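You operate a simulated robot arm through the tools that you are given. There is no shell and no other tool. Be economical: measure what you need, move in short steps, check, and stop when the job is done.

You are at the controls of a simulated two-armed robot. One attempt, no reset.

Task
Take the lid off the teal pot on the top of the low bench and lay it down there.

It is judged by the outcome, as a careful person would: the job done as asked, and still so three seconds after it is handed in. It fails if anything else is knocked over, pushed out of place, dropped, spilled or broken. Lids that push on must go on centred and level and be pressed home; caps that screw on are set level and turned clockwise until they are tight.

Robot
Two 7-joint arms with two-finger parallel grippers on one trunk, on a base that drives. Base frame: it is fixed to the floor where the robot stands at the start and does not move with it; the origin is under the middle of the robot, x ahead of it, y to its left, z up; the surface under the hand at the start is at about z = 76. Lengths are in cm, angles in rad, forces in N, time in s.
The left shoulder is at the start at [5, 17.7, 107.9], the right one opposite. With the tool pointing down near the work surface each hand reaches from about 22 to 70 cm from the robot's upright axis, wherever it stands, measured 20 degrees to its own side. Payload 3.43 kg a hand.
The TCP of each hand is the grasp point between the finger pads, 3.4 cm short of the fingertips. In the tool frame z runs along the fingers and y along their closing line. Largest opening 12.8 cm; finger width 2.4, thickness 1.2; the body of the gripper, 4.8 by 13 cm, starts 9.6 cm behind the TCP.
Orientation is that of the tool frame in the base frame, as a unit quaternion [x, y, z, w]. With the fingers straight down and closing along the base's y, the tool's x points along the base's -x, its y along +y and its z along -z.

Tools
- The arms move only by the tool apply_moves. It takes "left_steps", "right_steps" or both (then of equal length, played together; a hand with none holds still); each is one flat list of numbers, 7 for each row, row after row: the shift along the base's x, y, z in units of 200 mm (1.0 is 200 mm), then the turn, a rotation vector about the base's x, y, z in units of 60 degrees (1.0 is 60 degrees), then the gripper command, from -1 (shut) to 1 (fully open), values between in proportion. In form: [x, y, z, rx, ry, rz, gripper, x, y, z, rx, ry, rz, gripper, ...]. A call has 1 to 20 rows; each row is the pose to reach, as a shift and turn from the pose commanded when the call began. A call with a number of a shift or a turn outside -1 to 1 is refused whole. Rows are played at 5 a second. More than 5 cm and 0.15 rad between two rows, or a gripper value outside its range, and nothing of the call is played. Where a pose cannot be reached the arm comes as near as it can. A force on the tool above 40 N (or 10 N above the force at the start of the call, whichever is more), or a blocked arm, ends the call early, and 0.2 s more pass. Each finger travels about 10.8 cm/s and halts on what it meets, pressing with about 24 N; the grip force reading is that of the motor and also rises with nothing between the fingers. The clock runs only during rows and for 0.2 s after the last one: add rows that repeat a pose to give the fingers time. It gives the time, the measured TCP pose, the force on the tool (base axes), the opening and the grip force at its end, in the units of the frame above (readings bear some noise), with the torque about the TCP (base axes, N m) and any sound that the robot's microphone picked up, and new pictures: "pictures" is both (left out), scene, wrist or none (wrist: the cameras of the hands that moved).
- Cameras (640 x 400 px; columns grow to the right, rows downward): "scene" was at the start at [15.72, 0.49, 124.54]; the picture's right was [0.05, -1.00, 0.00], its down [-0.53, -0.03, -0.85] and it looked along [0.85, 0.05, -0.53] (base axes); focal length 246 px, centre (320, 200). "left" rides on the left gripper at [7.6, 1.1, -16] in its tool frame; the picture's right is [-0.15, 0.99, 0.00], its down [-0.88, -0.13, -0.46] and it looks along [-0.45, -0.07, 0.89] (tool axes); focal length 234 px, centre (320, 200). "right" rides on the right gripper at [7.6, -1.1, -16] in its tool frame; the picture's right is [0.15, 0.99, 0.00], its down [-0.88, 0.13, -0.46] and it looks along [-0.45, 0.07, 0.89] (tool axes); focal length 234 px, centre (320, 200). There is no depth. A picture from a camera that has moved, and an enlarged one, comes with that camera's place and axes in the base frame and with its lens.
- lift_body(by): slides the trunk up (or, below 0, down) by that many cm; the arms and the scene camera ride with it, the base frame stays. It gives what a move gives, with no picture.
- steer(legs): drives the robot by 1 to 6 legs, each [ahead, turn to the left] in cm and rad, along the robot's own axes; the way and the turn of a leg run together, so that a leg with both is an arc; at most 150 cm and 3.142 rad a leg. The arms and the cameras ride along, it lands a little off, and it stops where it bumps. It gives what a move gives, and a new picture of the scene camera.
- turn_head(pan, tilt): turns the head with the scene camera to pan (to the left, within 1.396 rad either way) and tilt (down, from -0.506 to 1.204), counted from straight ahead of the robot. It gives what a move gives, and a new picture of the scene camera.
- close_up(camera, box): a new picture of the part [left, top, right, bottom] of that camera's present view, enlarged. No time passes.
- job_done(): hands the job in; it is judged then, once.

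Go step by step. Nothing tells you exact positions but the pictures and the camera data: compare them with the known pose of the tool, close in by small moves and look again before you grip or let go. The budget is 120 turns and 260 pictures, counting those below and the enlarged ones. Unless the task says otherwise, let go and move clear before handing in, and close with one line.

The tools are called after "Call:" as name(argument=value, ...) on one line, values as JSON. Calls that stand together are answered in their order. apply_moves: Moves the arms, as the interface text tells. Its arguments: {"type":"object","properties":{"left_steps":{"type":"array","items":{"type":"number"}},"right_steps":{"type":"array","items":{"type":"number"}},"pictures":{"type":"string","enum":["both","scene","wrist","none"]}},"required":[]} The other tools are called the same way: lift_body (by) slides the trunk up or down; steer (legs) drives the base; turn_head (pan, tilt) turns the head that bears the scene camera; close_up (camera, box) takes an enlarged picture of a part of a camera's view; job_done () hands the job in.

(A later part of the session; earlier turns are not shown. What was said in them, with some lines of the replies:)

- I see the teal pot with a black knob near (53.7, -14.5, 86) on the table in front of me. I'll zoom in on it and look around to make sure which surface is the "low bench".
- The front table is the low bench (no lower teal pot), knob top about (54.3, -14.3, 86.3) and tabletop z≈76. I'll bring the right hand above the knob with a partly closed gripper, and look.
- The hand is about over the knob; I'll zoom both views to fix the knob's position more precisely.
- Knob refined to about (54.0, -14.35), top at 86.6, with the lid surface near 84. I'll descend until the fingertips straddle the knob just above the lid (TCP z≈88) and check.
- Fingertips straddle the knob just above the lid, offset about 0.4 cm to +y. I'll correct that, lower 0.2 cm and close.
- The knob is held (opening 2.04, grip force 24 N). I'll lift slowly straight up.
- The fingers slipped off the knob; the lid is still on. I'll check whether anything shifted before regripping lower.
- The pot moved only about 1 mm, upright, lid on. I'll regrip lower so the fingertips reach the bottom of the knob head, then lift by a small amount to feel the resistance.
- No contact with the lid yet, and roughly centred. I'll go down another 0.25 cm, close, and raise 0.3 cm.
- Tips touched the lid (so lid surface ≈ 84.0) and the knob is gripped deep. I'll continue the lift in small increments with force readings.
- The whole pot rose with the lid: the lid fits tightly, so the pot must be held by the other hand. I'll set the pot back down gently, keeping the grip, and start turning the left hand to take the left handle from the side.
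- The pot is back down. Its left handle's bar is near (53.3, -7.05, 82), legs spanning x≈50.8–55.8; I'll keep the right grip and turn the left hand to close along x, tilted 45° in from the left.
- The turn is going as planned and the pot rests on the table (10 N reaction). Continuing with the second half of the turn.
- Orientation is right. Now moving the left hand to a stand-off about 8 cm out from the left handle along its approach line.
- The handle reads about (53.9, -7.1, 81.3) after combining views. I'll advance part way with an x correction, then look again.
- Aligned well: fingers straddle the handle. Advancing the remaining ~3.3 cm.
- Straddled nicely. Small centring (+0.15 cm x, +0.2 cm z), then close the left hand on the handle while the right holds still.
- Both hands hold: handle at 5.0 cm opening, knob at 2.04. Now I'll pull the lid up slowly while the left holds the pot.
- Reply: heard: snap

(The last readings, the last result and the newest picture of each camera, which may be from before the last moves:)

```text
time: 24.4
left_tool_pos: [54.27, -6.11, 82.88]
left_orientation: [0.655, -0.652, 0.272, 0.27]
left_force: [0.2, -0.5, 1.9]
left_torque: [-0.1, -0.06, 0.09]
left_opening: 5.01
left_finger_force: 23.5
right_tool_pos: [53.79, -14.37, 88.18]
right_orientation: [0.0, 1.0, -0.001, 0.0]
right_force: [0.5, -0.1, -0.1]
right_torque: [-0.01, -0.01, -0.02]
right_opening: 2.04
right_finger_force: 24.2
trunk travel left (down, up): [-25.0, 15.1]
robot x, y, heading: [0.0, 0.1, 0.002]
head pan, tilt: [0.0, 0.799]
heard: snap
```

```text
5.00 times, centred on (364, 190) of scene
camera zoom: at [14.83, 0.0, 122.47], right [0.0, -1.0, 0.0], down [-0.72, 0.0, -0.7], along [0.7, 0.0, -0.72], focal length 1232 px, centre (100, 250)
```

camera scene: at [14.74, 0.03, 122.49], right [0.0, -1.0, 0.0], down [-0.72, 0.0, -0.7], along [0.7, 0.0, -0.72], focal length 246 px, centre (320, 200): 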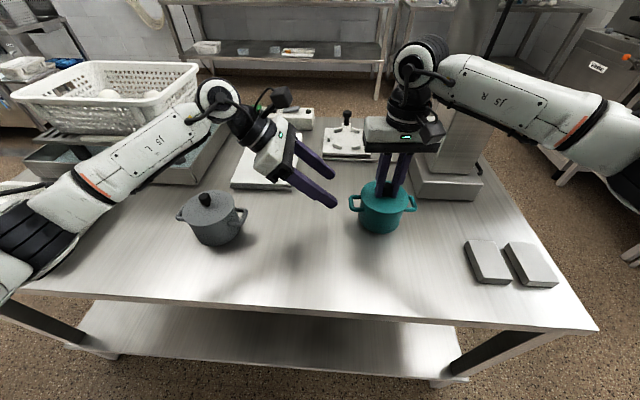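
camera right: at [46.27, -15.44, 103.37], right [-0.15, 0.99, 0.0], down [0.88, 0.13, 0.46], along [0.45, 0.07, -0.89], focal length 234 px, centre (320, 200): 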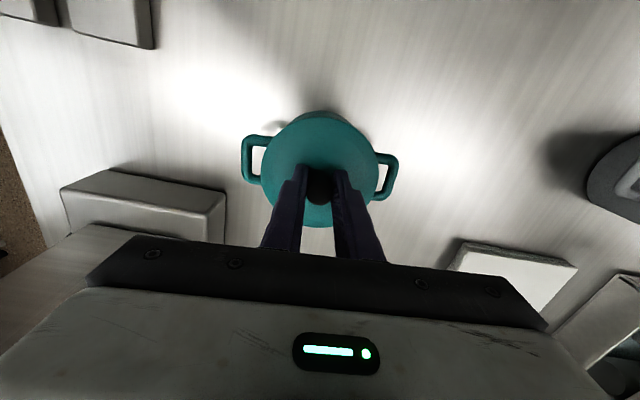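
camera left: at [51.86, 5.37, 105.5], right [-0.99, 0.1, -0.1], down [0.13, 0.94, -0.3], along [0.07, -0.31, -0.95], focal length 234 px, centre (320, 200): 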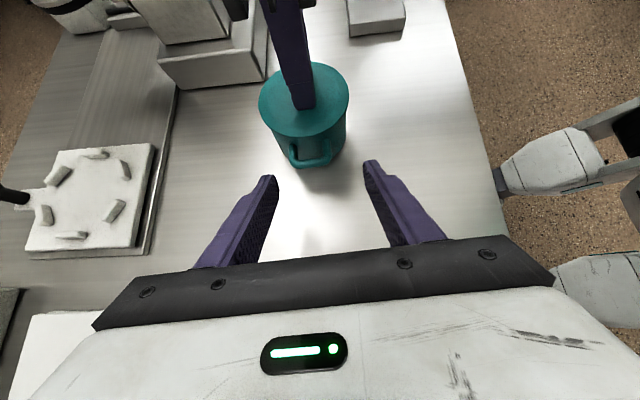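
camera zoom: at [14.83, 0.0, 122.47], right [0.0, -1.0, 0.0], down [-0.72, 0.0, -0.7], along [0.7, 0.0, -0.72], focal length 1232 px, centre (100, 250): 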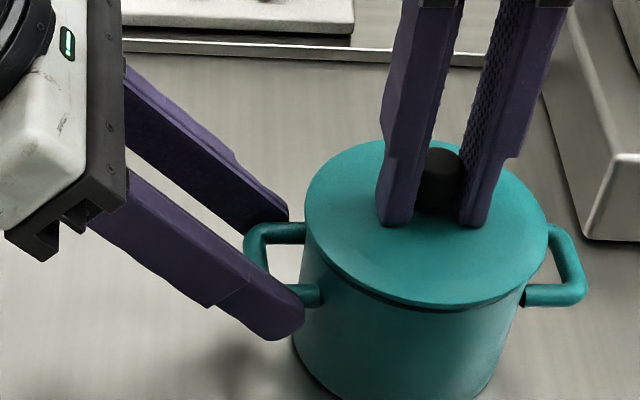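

A snap was heard and the lid has come free of the pot. I'll raise it well clear while the left keeps holding the pot.

Call:
apply_moves(right_steps=[0, 0, 0.05, 0, 0, 0, -1, 0, 0, 0.12, 0, 0, 0, -1, 0, 0, 0.2, 0, 0, 0, -1, 0, 0, 0.3, 0, 0, 0, -1, 0, 0, 0.4, 0, 0, 0, -1, 0, 0, 0.4, 0, 0, 0, -1], left_steps=[0, 0, 0, 0, 0, 0, -1, 0, 0, 0, 0, 0, 0, -1, 0, 0, 0, 0, 0, 0, -1, 0, 0, 0, 0, 0, 0, -1, 0, 0, 0, 0, 0, 0, -1, 0, 0, 0, 0, 0, 0, -1], pictures="scene")

Call:
close_up(camera="scene", box=[300, 120, 460, 220])

```text
time: 25.8
left_tool_pos: [54.22, -6.2, 82.93]
left_orientation: [0.654, -0.653, 0.27, 0.27]
left_force: [0.6, 0.6, 5.1]
left_torque: [-0.16, -0.03, 0.03]
left_opening: 5.02
left_finger_force: 24.0
right_tool_pos: [53.96, -14.61, 96.29]
right_orientation: [0.0, 1.0, 0.001, 0.0]
right_force: [0.3, 0.8, -0.6]
right_torque: [-0.01, 0.0, 0.01]
right_opening: 2.05
right_finger_force: 24.2
trunk travel left (down, up): [-25.0, 15.1]
robot x, y, heading: [0.29, -0.08, 0.003]
head pan, tilt: [0.0, 0.799]
camera scene: at [14.8, 0.01, 122.47], right [0.0, -1.0, 0.0], down [-0.72, 0.0, -0.7], along [0.7, 0.0, -0.72], focal length 246 px, centre (320, 200)
```

scene: 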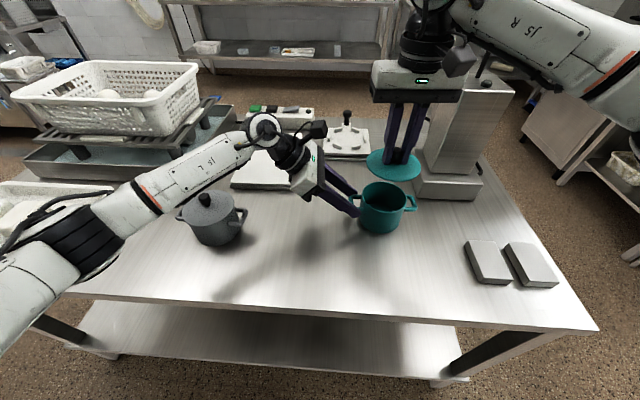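

```text
4.00 times, centred on (380, 170) of scene
camera zoom: at [14.8, 0.01, 122.47], right [0.0, -1.0, 0.0], down [-0.72, 0.0, -0.7], along [0.7, 0.0, -0.72], focal length 985 px, centre (80, 320)
```

zoom: 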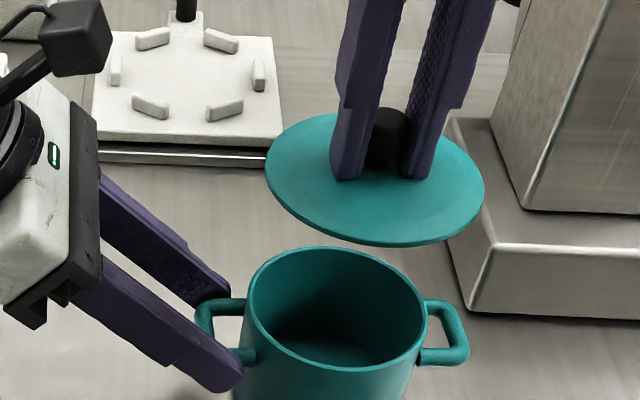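

The lid is off and held level. Now I open the left hand gently off the handle and back it out along its approach line.

Call:
apply_moves(left_steps=[0, 0, 0, 0, 0, 0, -0.1, 0, 0, 0, 0, 0, 0, 0.17, 0, 0, 0, 0, 0, 0, 0.2, 0, 0.05, 0.05, 0, 0, 0, 0.2, 0, 0.15, 0.15, 0, 0, 0, 0.2, 0, 0.3, 0.3, 0, 0, 0, 0.2, 0, 0.45, 0.5, 0, 0, 0, 0.2, 0, 0.6, 0.7, 0, 0, 0, 0.2, -0.15, 0.75, 0.85, 0, 0, 0, 0.2], pictures="scene")

```text
refused: row 9 steps farther than a row can; nothing moved
```

Call:
apply_moves(left_steps=[0, 0, 0, 0, 0, 0, -0.1, 0, 0, 0, 0, 0, 0, 0.17, 0, 0, 0, 0, 0, 0, 0.2, 0, 0.05, 0.05, 0, 0, 0, 0.2, 0, 0.15, 0.15, 0, 0, 0, 0.2, 0, 0.28, 0.28, 0, 0, 0, 0.2, 0, 0.42, 0.45, 0, 0, 0, 0.2, 0, 0.55, 0.65, 0, 0, 0, 0.2], pictures="scene")

```text
time: 27.6
left_tool_pos: [54.21, 4.96, 95.82]
left_orientation: [0.654, -0.653, 0.27, 0.271]
left_force: [0.8, 1.1, -0.3]
left_torque: [-0.05, -0.01, 0.03]
left_opening: 7.67
left_finger_force: 0.0
right_tool_pos: [54.04, -14.54, 96.34]
right_orientation: [0.0, 1.0, 0.0, 0.001]
right_force: [0.1, 0.1, -1.4]
right_torque: [0.0, 0.03, -0.02]
right_opening: 2.04
right_finger_force: 23.7
trunk travel left (down, up): [-25.0, 15.1]
robot x, y, heading: [-0.16, 0.22, 0.001]
head pan, tilt: [0.0, 0.799]
camera scene: at [14.82, 0.01, 122.47], right [0.0, -1.0, 0.0], down [-0.72, 0.0, -0.7], along [0.7, 0.0, -0.72], focal length 246 px, centre (320, 200)
```

scene: 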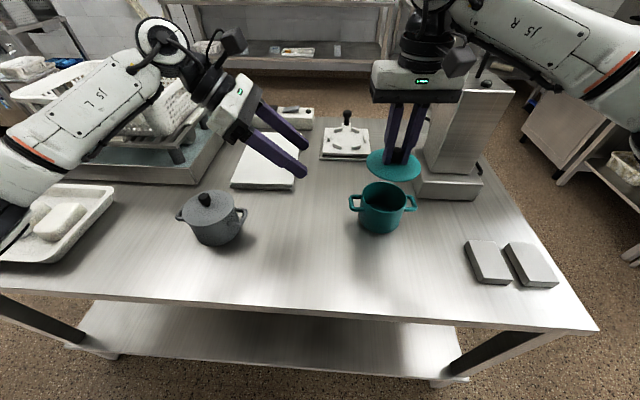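

Left hand is clear and the pot stands in place. Now I carry the lid forward-left of the pot to open tabletop around (42, -8.5) and lower to a few cm above it.

Call:
apply_moves(right_steps=[-0.15, 0.05, 0, 0, 0, 0, -1, -0.35, 0.15, 0, 0, 0, 0, -1, -0.52, 0.25, -0.05, 0, 0, 0, -1, -0.6, 0.3, -0.2, 0, 0, 0, -1, -0.6, 0.3, -0.4, 0, 0, 0, -1, -0.6, 0.3, -0.55, 0, 0, 0, -1, -0.6, 0.3, -0.6, 0, 0, 0, -1, -0.6, 0.3, -0.6, 0, 0, 0, -1], pictures="both")

Call:
close_up(camera="scene", box=[290, 170, 450, 270])

```text
time: 29.4
left_tool_pos: [54.13, 5.01, 95.74]
left_orientation: [0.654, -0.652, 0.271, 0.271]
left_force: [0.1, 0.3, -0.4]
left_torque: [0.01, 0.01, 0.03]
left_opening: 7.66
left_finger_force: 0.0
right_tool_pos: [42.15, -8.32, 84.21]
right_orientation: [0.0, 1.0, 0.0, 0.0]
right_force: [0.0, 0.4, -0.1]
right_torque: [-0.03, 0.0, 0.01]
right_opening: 2.04
right_finger_force: 23.7
trunk travel left (down, up): [-25.0, 15.1]
robot x, y, heading: [-0.09, 0.32, -0.006]
head pan, tilt: [0.0, 0.799]
camera scene: at [14.84, 0.0, 122.47], right [0.0, -1.0, 0.0], down [-0.72, 0.0, -0.7], along [0.7, 0.0, -0.72], focal length 246 px, centre (320, 200)
camera right: at [34.5, -9.39, 100.2], right [-0.15, 0.99, 0.0], down [0.88, 0.13, 0.46], along [0.45, 0.07, -0.89], focal length 234 px, centre (320, 200)
```

scene: 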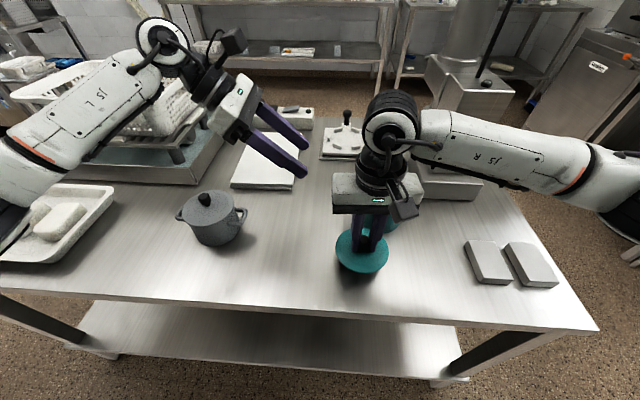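
right: 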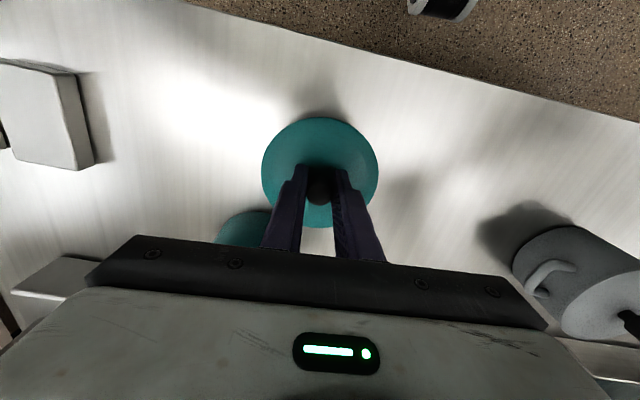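

```text
4.00 times, centred on (370, 220) of scene
camera zoom: at [14.84, 0.0, 122.47], right [0.0, -1.0, 0.0], down [-0.72, 0.0, -0.7], along [0.7, 0.0, -0.72], focal length 985 px, centre (120, 120)
```

zoom: 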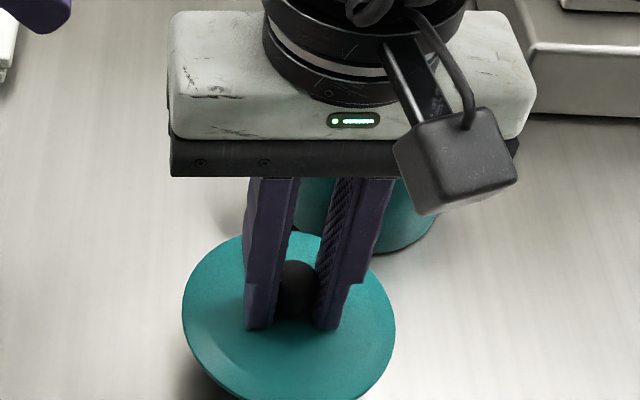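

Lid is over empty tabletop, level. Lowering slowly until it touches.

Call:
apply_moves(right_steps=[0, 0, -0.06, 0, 0, 0, -1, 0, 0, -0.12, 0, 0, 0, -1, 0, 0, -0.15, 0, 0, 0, -1, 0, 0, -0.165, 0, 0, 0, -1, 0, 0, -0.175, 0, 0, 0, -1], pictures="none")

Call:
close_up(camera="scene", box=[290, 190, 450, 290])

```text
time: 30.6
left_tool_pos: [54.21, 5.03, 95.74]
left_orientation: [0.655, -0.652, 0.27, 0.27]
left_force: [-0.7, -0.9, -0.8]
left_torque: [-0.04, 0.02, 0.02]
left_opening: 7.7
left_finger_force: 0.1
right_tool_pos: [42.08, -8.48, 80.62]
right_orientation: [0.0, 1.0, 0.001, 0.0]
right_force: [-0.2, -0.6, 0.4]
right_torque: [0.01, 0.01, -0.01]
right_opening: 2.03
right_finger_force: 24.1
trunk travel left (down, up): [-25.0, 15.1]
robot x, y, heading: [0.27, -0.07, 0.002]
head pan, tilt: [0.0, 0.799]
```

```text
4.00 times, centred on (370, 240) of scene
camera zoom: at [14.84, 0.0, 122.47], right [0.0, -1.0, 0.0], down [-0.72, 0.0, -0.7], along [0.7, 0.0, -0.72], focal length 985 px, centre (120, 40)
```

zoom: 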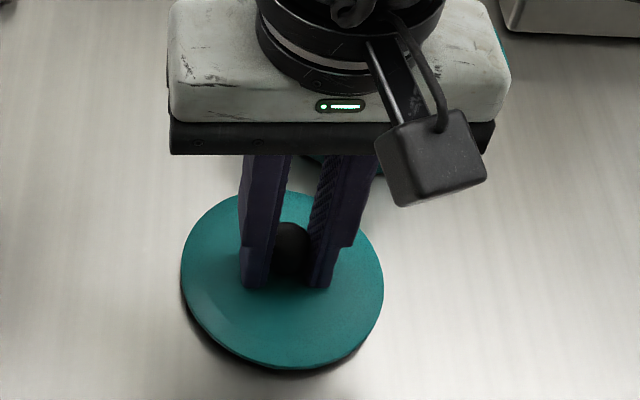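

No contact yet, just above the surface. Continuing down in 1 mm steps.

Call:
apply_moves(right_steps=[0, 0, -0.005, 0, 0, 0, -1, 0, 0, -0.01, 0, 0, 0, -1, 0, 0, -0.015, 0, 0, 0, -1], pictures="none")

Call:
apply_moves(right_steps=[0, 0, -0.005, 0, 0, 0, -1, 0, 0, -0.01, 0, 0, 0, -1], pictures="none")

Call:
close_up(camera="scene", box=[290, 190, 450, 290])

```text
time: 31.4
left_tool_pos: [54.21, 5.11, 95.76]
left_orientation: [0.654, -0.653, 0.27, 0.269]
left_force: [-0.9, 1.5, 0.6]
left_torque: [0.01, 0.02, -0.02]
left_opening: 7.69
left_finger_force: 0.2
right_tool_pos: [42.0, -8.49, 80.46]
right_orientation: [0.0, 1.0, 0.0, 0.002]
right_force: [2.4, -0.1, 8.2]
right_torque: [-0.06, 0.05, 0.03]
right_opening: 2.03
right_finger_force: 24.3
trunk travel left (down, up): [-25.0, 15.1]
robot x, y, heading: [0.06, 0.02, 0.003]
head pan, tilt: [0.0, 0.799]
```

```text
time: 32.0
left_tool_pos: [54.16, 4.97, 95.86]
left_orientation: [0.655, -0.652, 0.271, 0.269]
left_force: [0.0, -0.2, 0.4]
left_torque: [-0.02, 0.03, 0.02]
left_opening: 7.66
left_finger_force: 0.1
right_tool_pos: [42.09, -8.46, 80.31]
right_orientation: [0.001, 1.0, 0.001, 0.002]
right_force: [3.1, -4.0, 26.2]
right_torque: [-0.23, 0.27, 0.01]
right_opening: 2.05
right_finger_force: 24.2
trunk travel left (down, up): [-25.0, 15.1]
robot x, y, heading: [-0.06, -0.11, -0.001]
head pan, tilt: [0.0, 0.799]
```

```text
4.00 times, centred on (370, 240) of scene
camera zoom: at [14.7, 0.0, 122.52], right [0.0, -1.0, 0.0], down [-0.72, 0.0, -0.7], along [0.7, 0.0, -0.72], focal length 985 px, centre (120, 40)
```

zoom: 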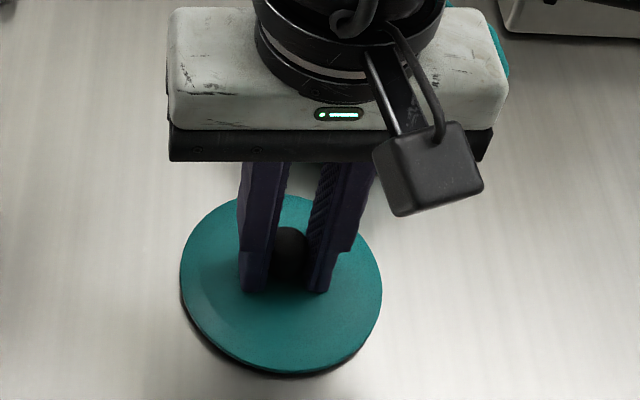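

The lid rests on the table (26 N push). I'll ease off 2 mm, open the fingers, and rise straight up.

Call:
apply_moves(right_steps=[0, 0, 0.01, 0, 0, 0, -1, 0, 0, 0.01, 0, 0, 0, -0.6, 0, 0, 0.01, 0, 0, 0, -0.3, 0, 0, 0.01, 0, 0, 0, -0.2, 0, 0, 0.05, 0, 0, 0, -0.2, 0, 0, 0.15, 0, 0, 0, -0.2, 0, 0, 0.35, 0, 0, 0, -0.2, 0, 0, 0.55, 0, 0, 0, -0.2, 0, 0, 0.75, 0, 0, 0, -0.2, 0, -0.1, 0.9, 0, 0, 0, -0.2, 0, -0.3, 0.9, 0, 0, 0, -0.2, 0, -0.5, 0.9, 0, 0, 0, -0.2])

Call:
close_up(camera="scene", box=[290, 170, 450, 270])

```text
time: 34.6
left_tool_pos: [54.24, 4.94, 95.78]
left_orientation: [0.654, -0.653, 0.27, 0.27]
left_force: [0.7, 0.6, 0.9]
left_torque: [0.03, -0.01, 0.05]
left_opening: 7.65
left_finger_force: 0.0
right_tool_pos: [42.11, -18.59, 97.99]
right_orientation: [-0.001, 1.0, 0.0, 0.0]
right_force: [0.6, -0.9, -0.5]
right_torque: [0.0, 0.0, -0.02]
right_opening: 5.13
right_finger_force: 0.3
trunk travel left (down, up): [-25.0, 15.1]
robot x, y, heading: [-0.16, 0.3, 0.001]
head pan, tilt: [0.0, 0.799]
camera scene: at [14.82, -0.04, 122.47], right [0.0, -1.0, 0.0], down [-0.72, 0.0, -0.7], along [0.7, 0.0, -0.72], focal length 246 px, centre (320, 200)
camera right: at [34.49, -19.57, 113.98], right [-0.15, 0.99, 0.0], down [0.88, 0.13, 0.46], along [0.45, 0.07, -0.89], focal length 234 px, centre (320, 200)
```

scene: 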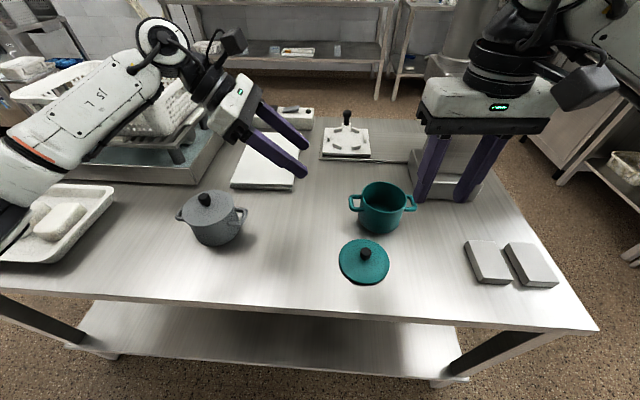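
right: 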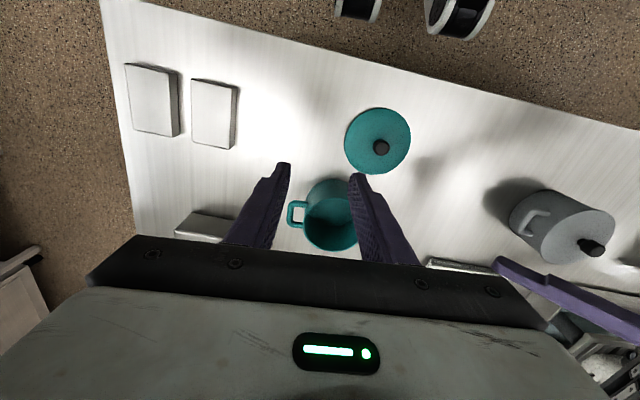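

```text
4.00 times, centred on (370, 220) of scene
camera zoom: at [14.82, -0.04, 122.47], right [0.0, -1.0, 0.0], down [-0.72, 0.0, -0.7], along [0.7, 0.0, -0.72], focal length 985 px, centre (120, 120)
```

zoom: 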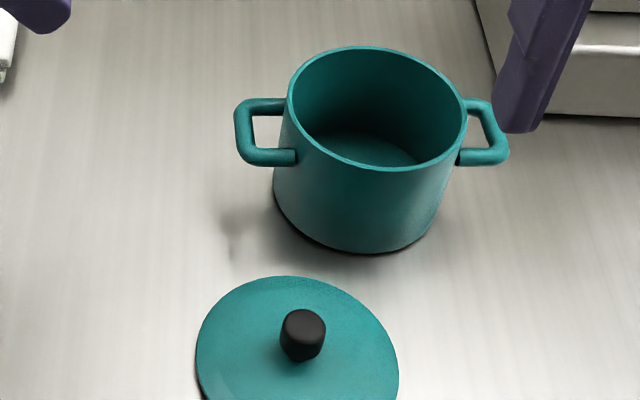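

The lid lies flat on the bench top, the pot stands where it was, and both hands are empty and clear. Handing in.

Call:
job_done()

```text
The job is handed in.
```

The teal pot's lid is off and lying flat, knob up, on the top of the low bench just in front of the pot. The lid fitted tightly. On my first grip my fingers slipped off the knob and the pot shifted about 1 mm. On the second the whole pot rose about 1 cm, so I set it down and held it by its handle while pulling the lid free. I saw nothing else move, and both hands are empty and clear.
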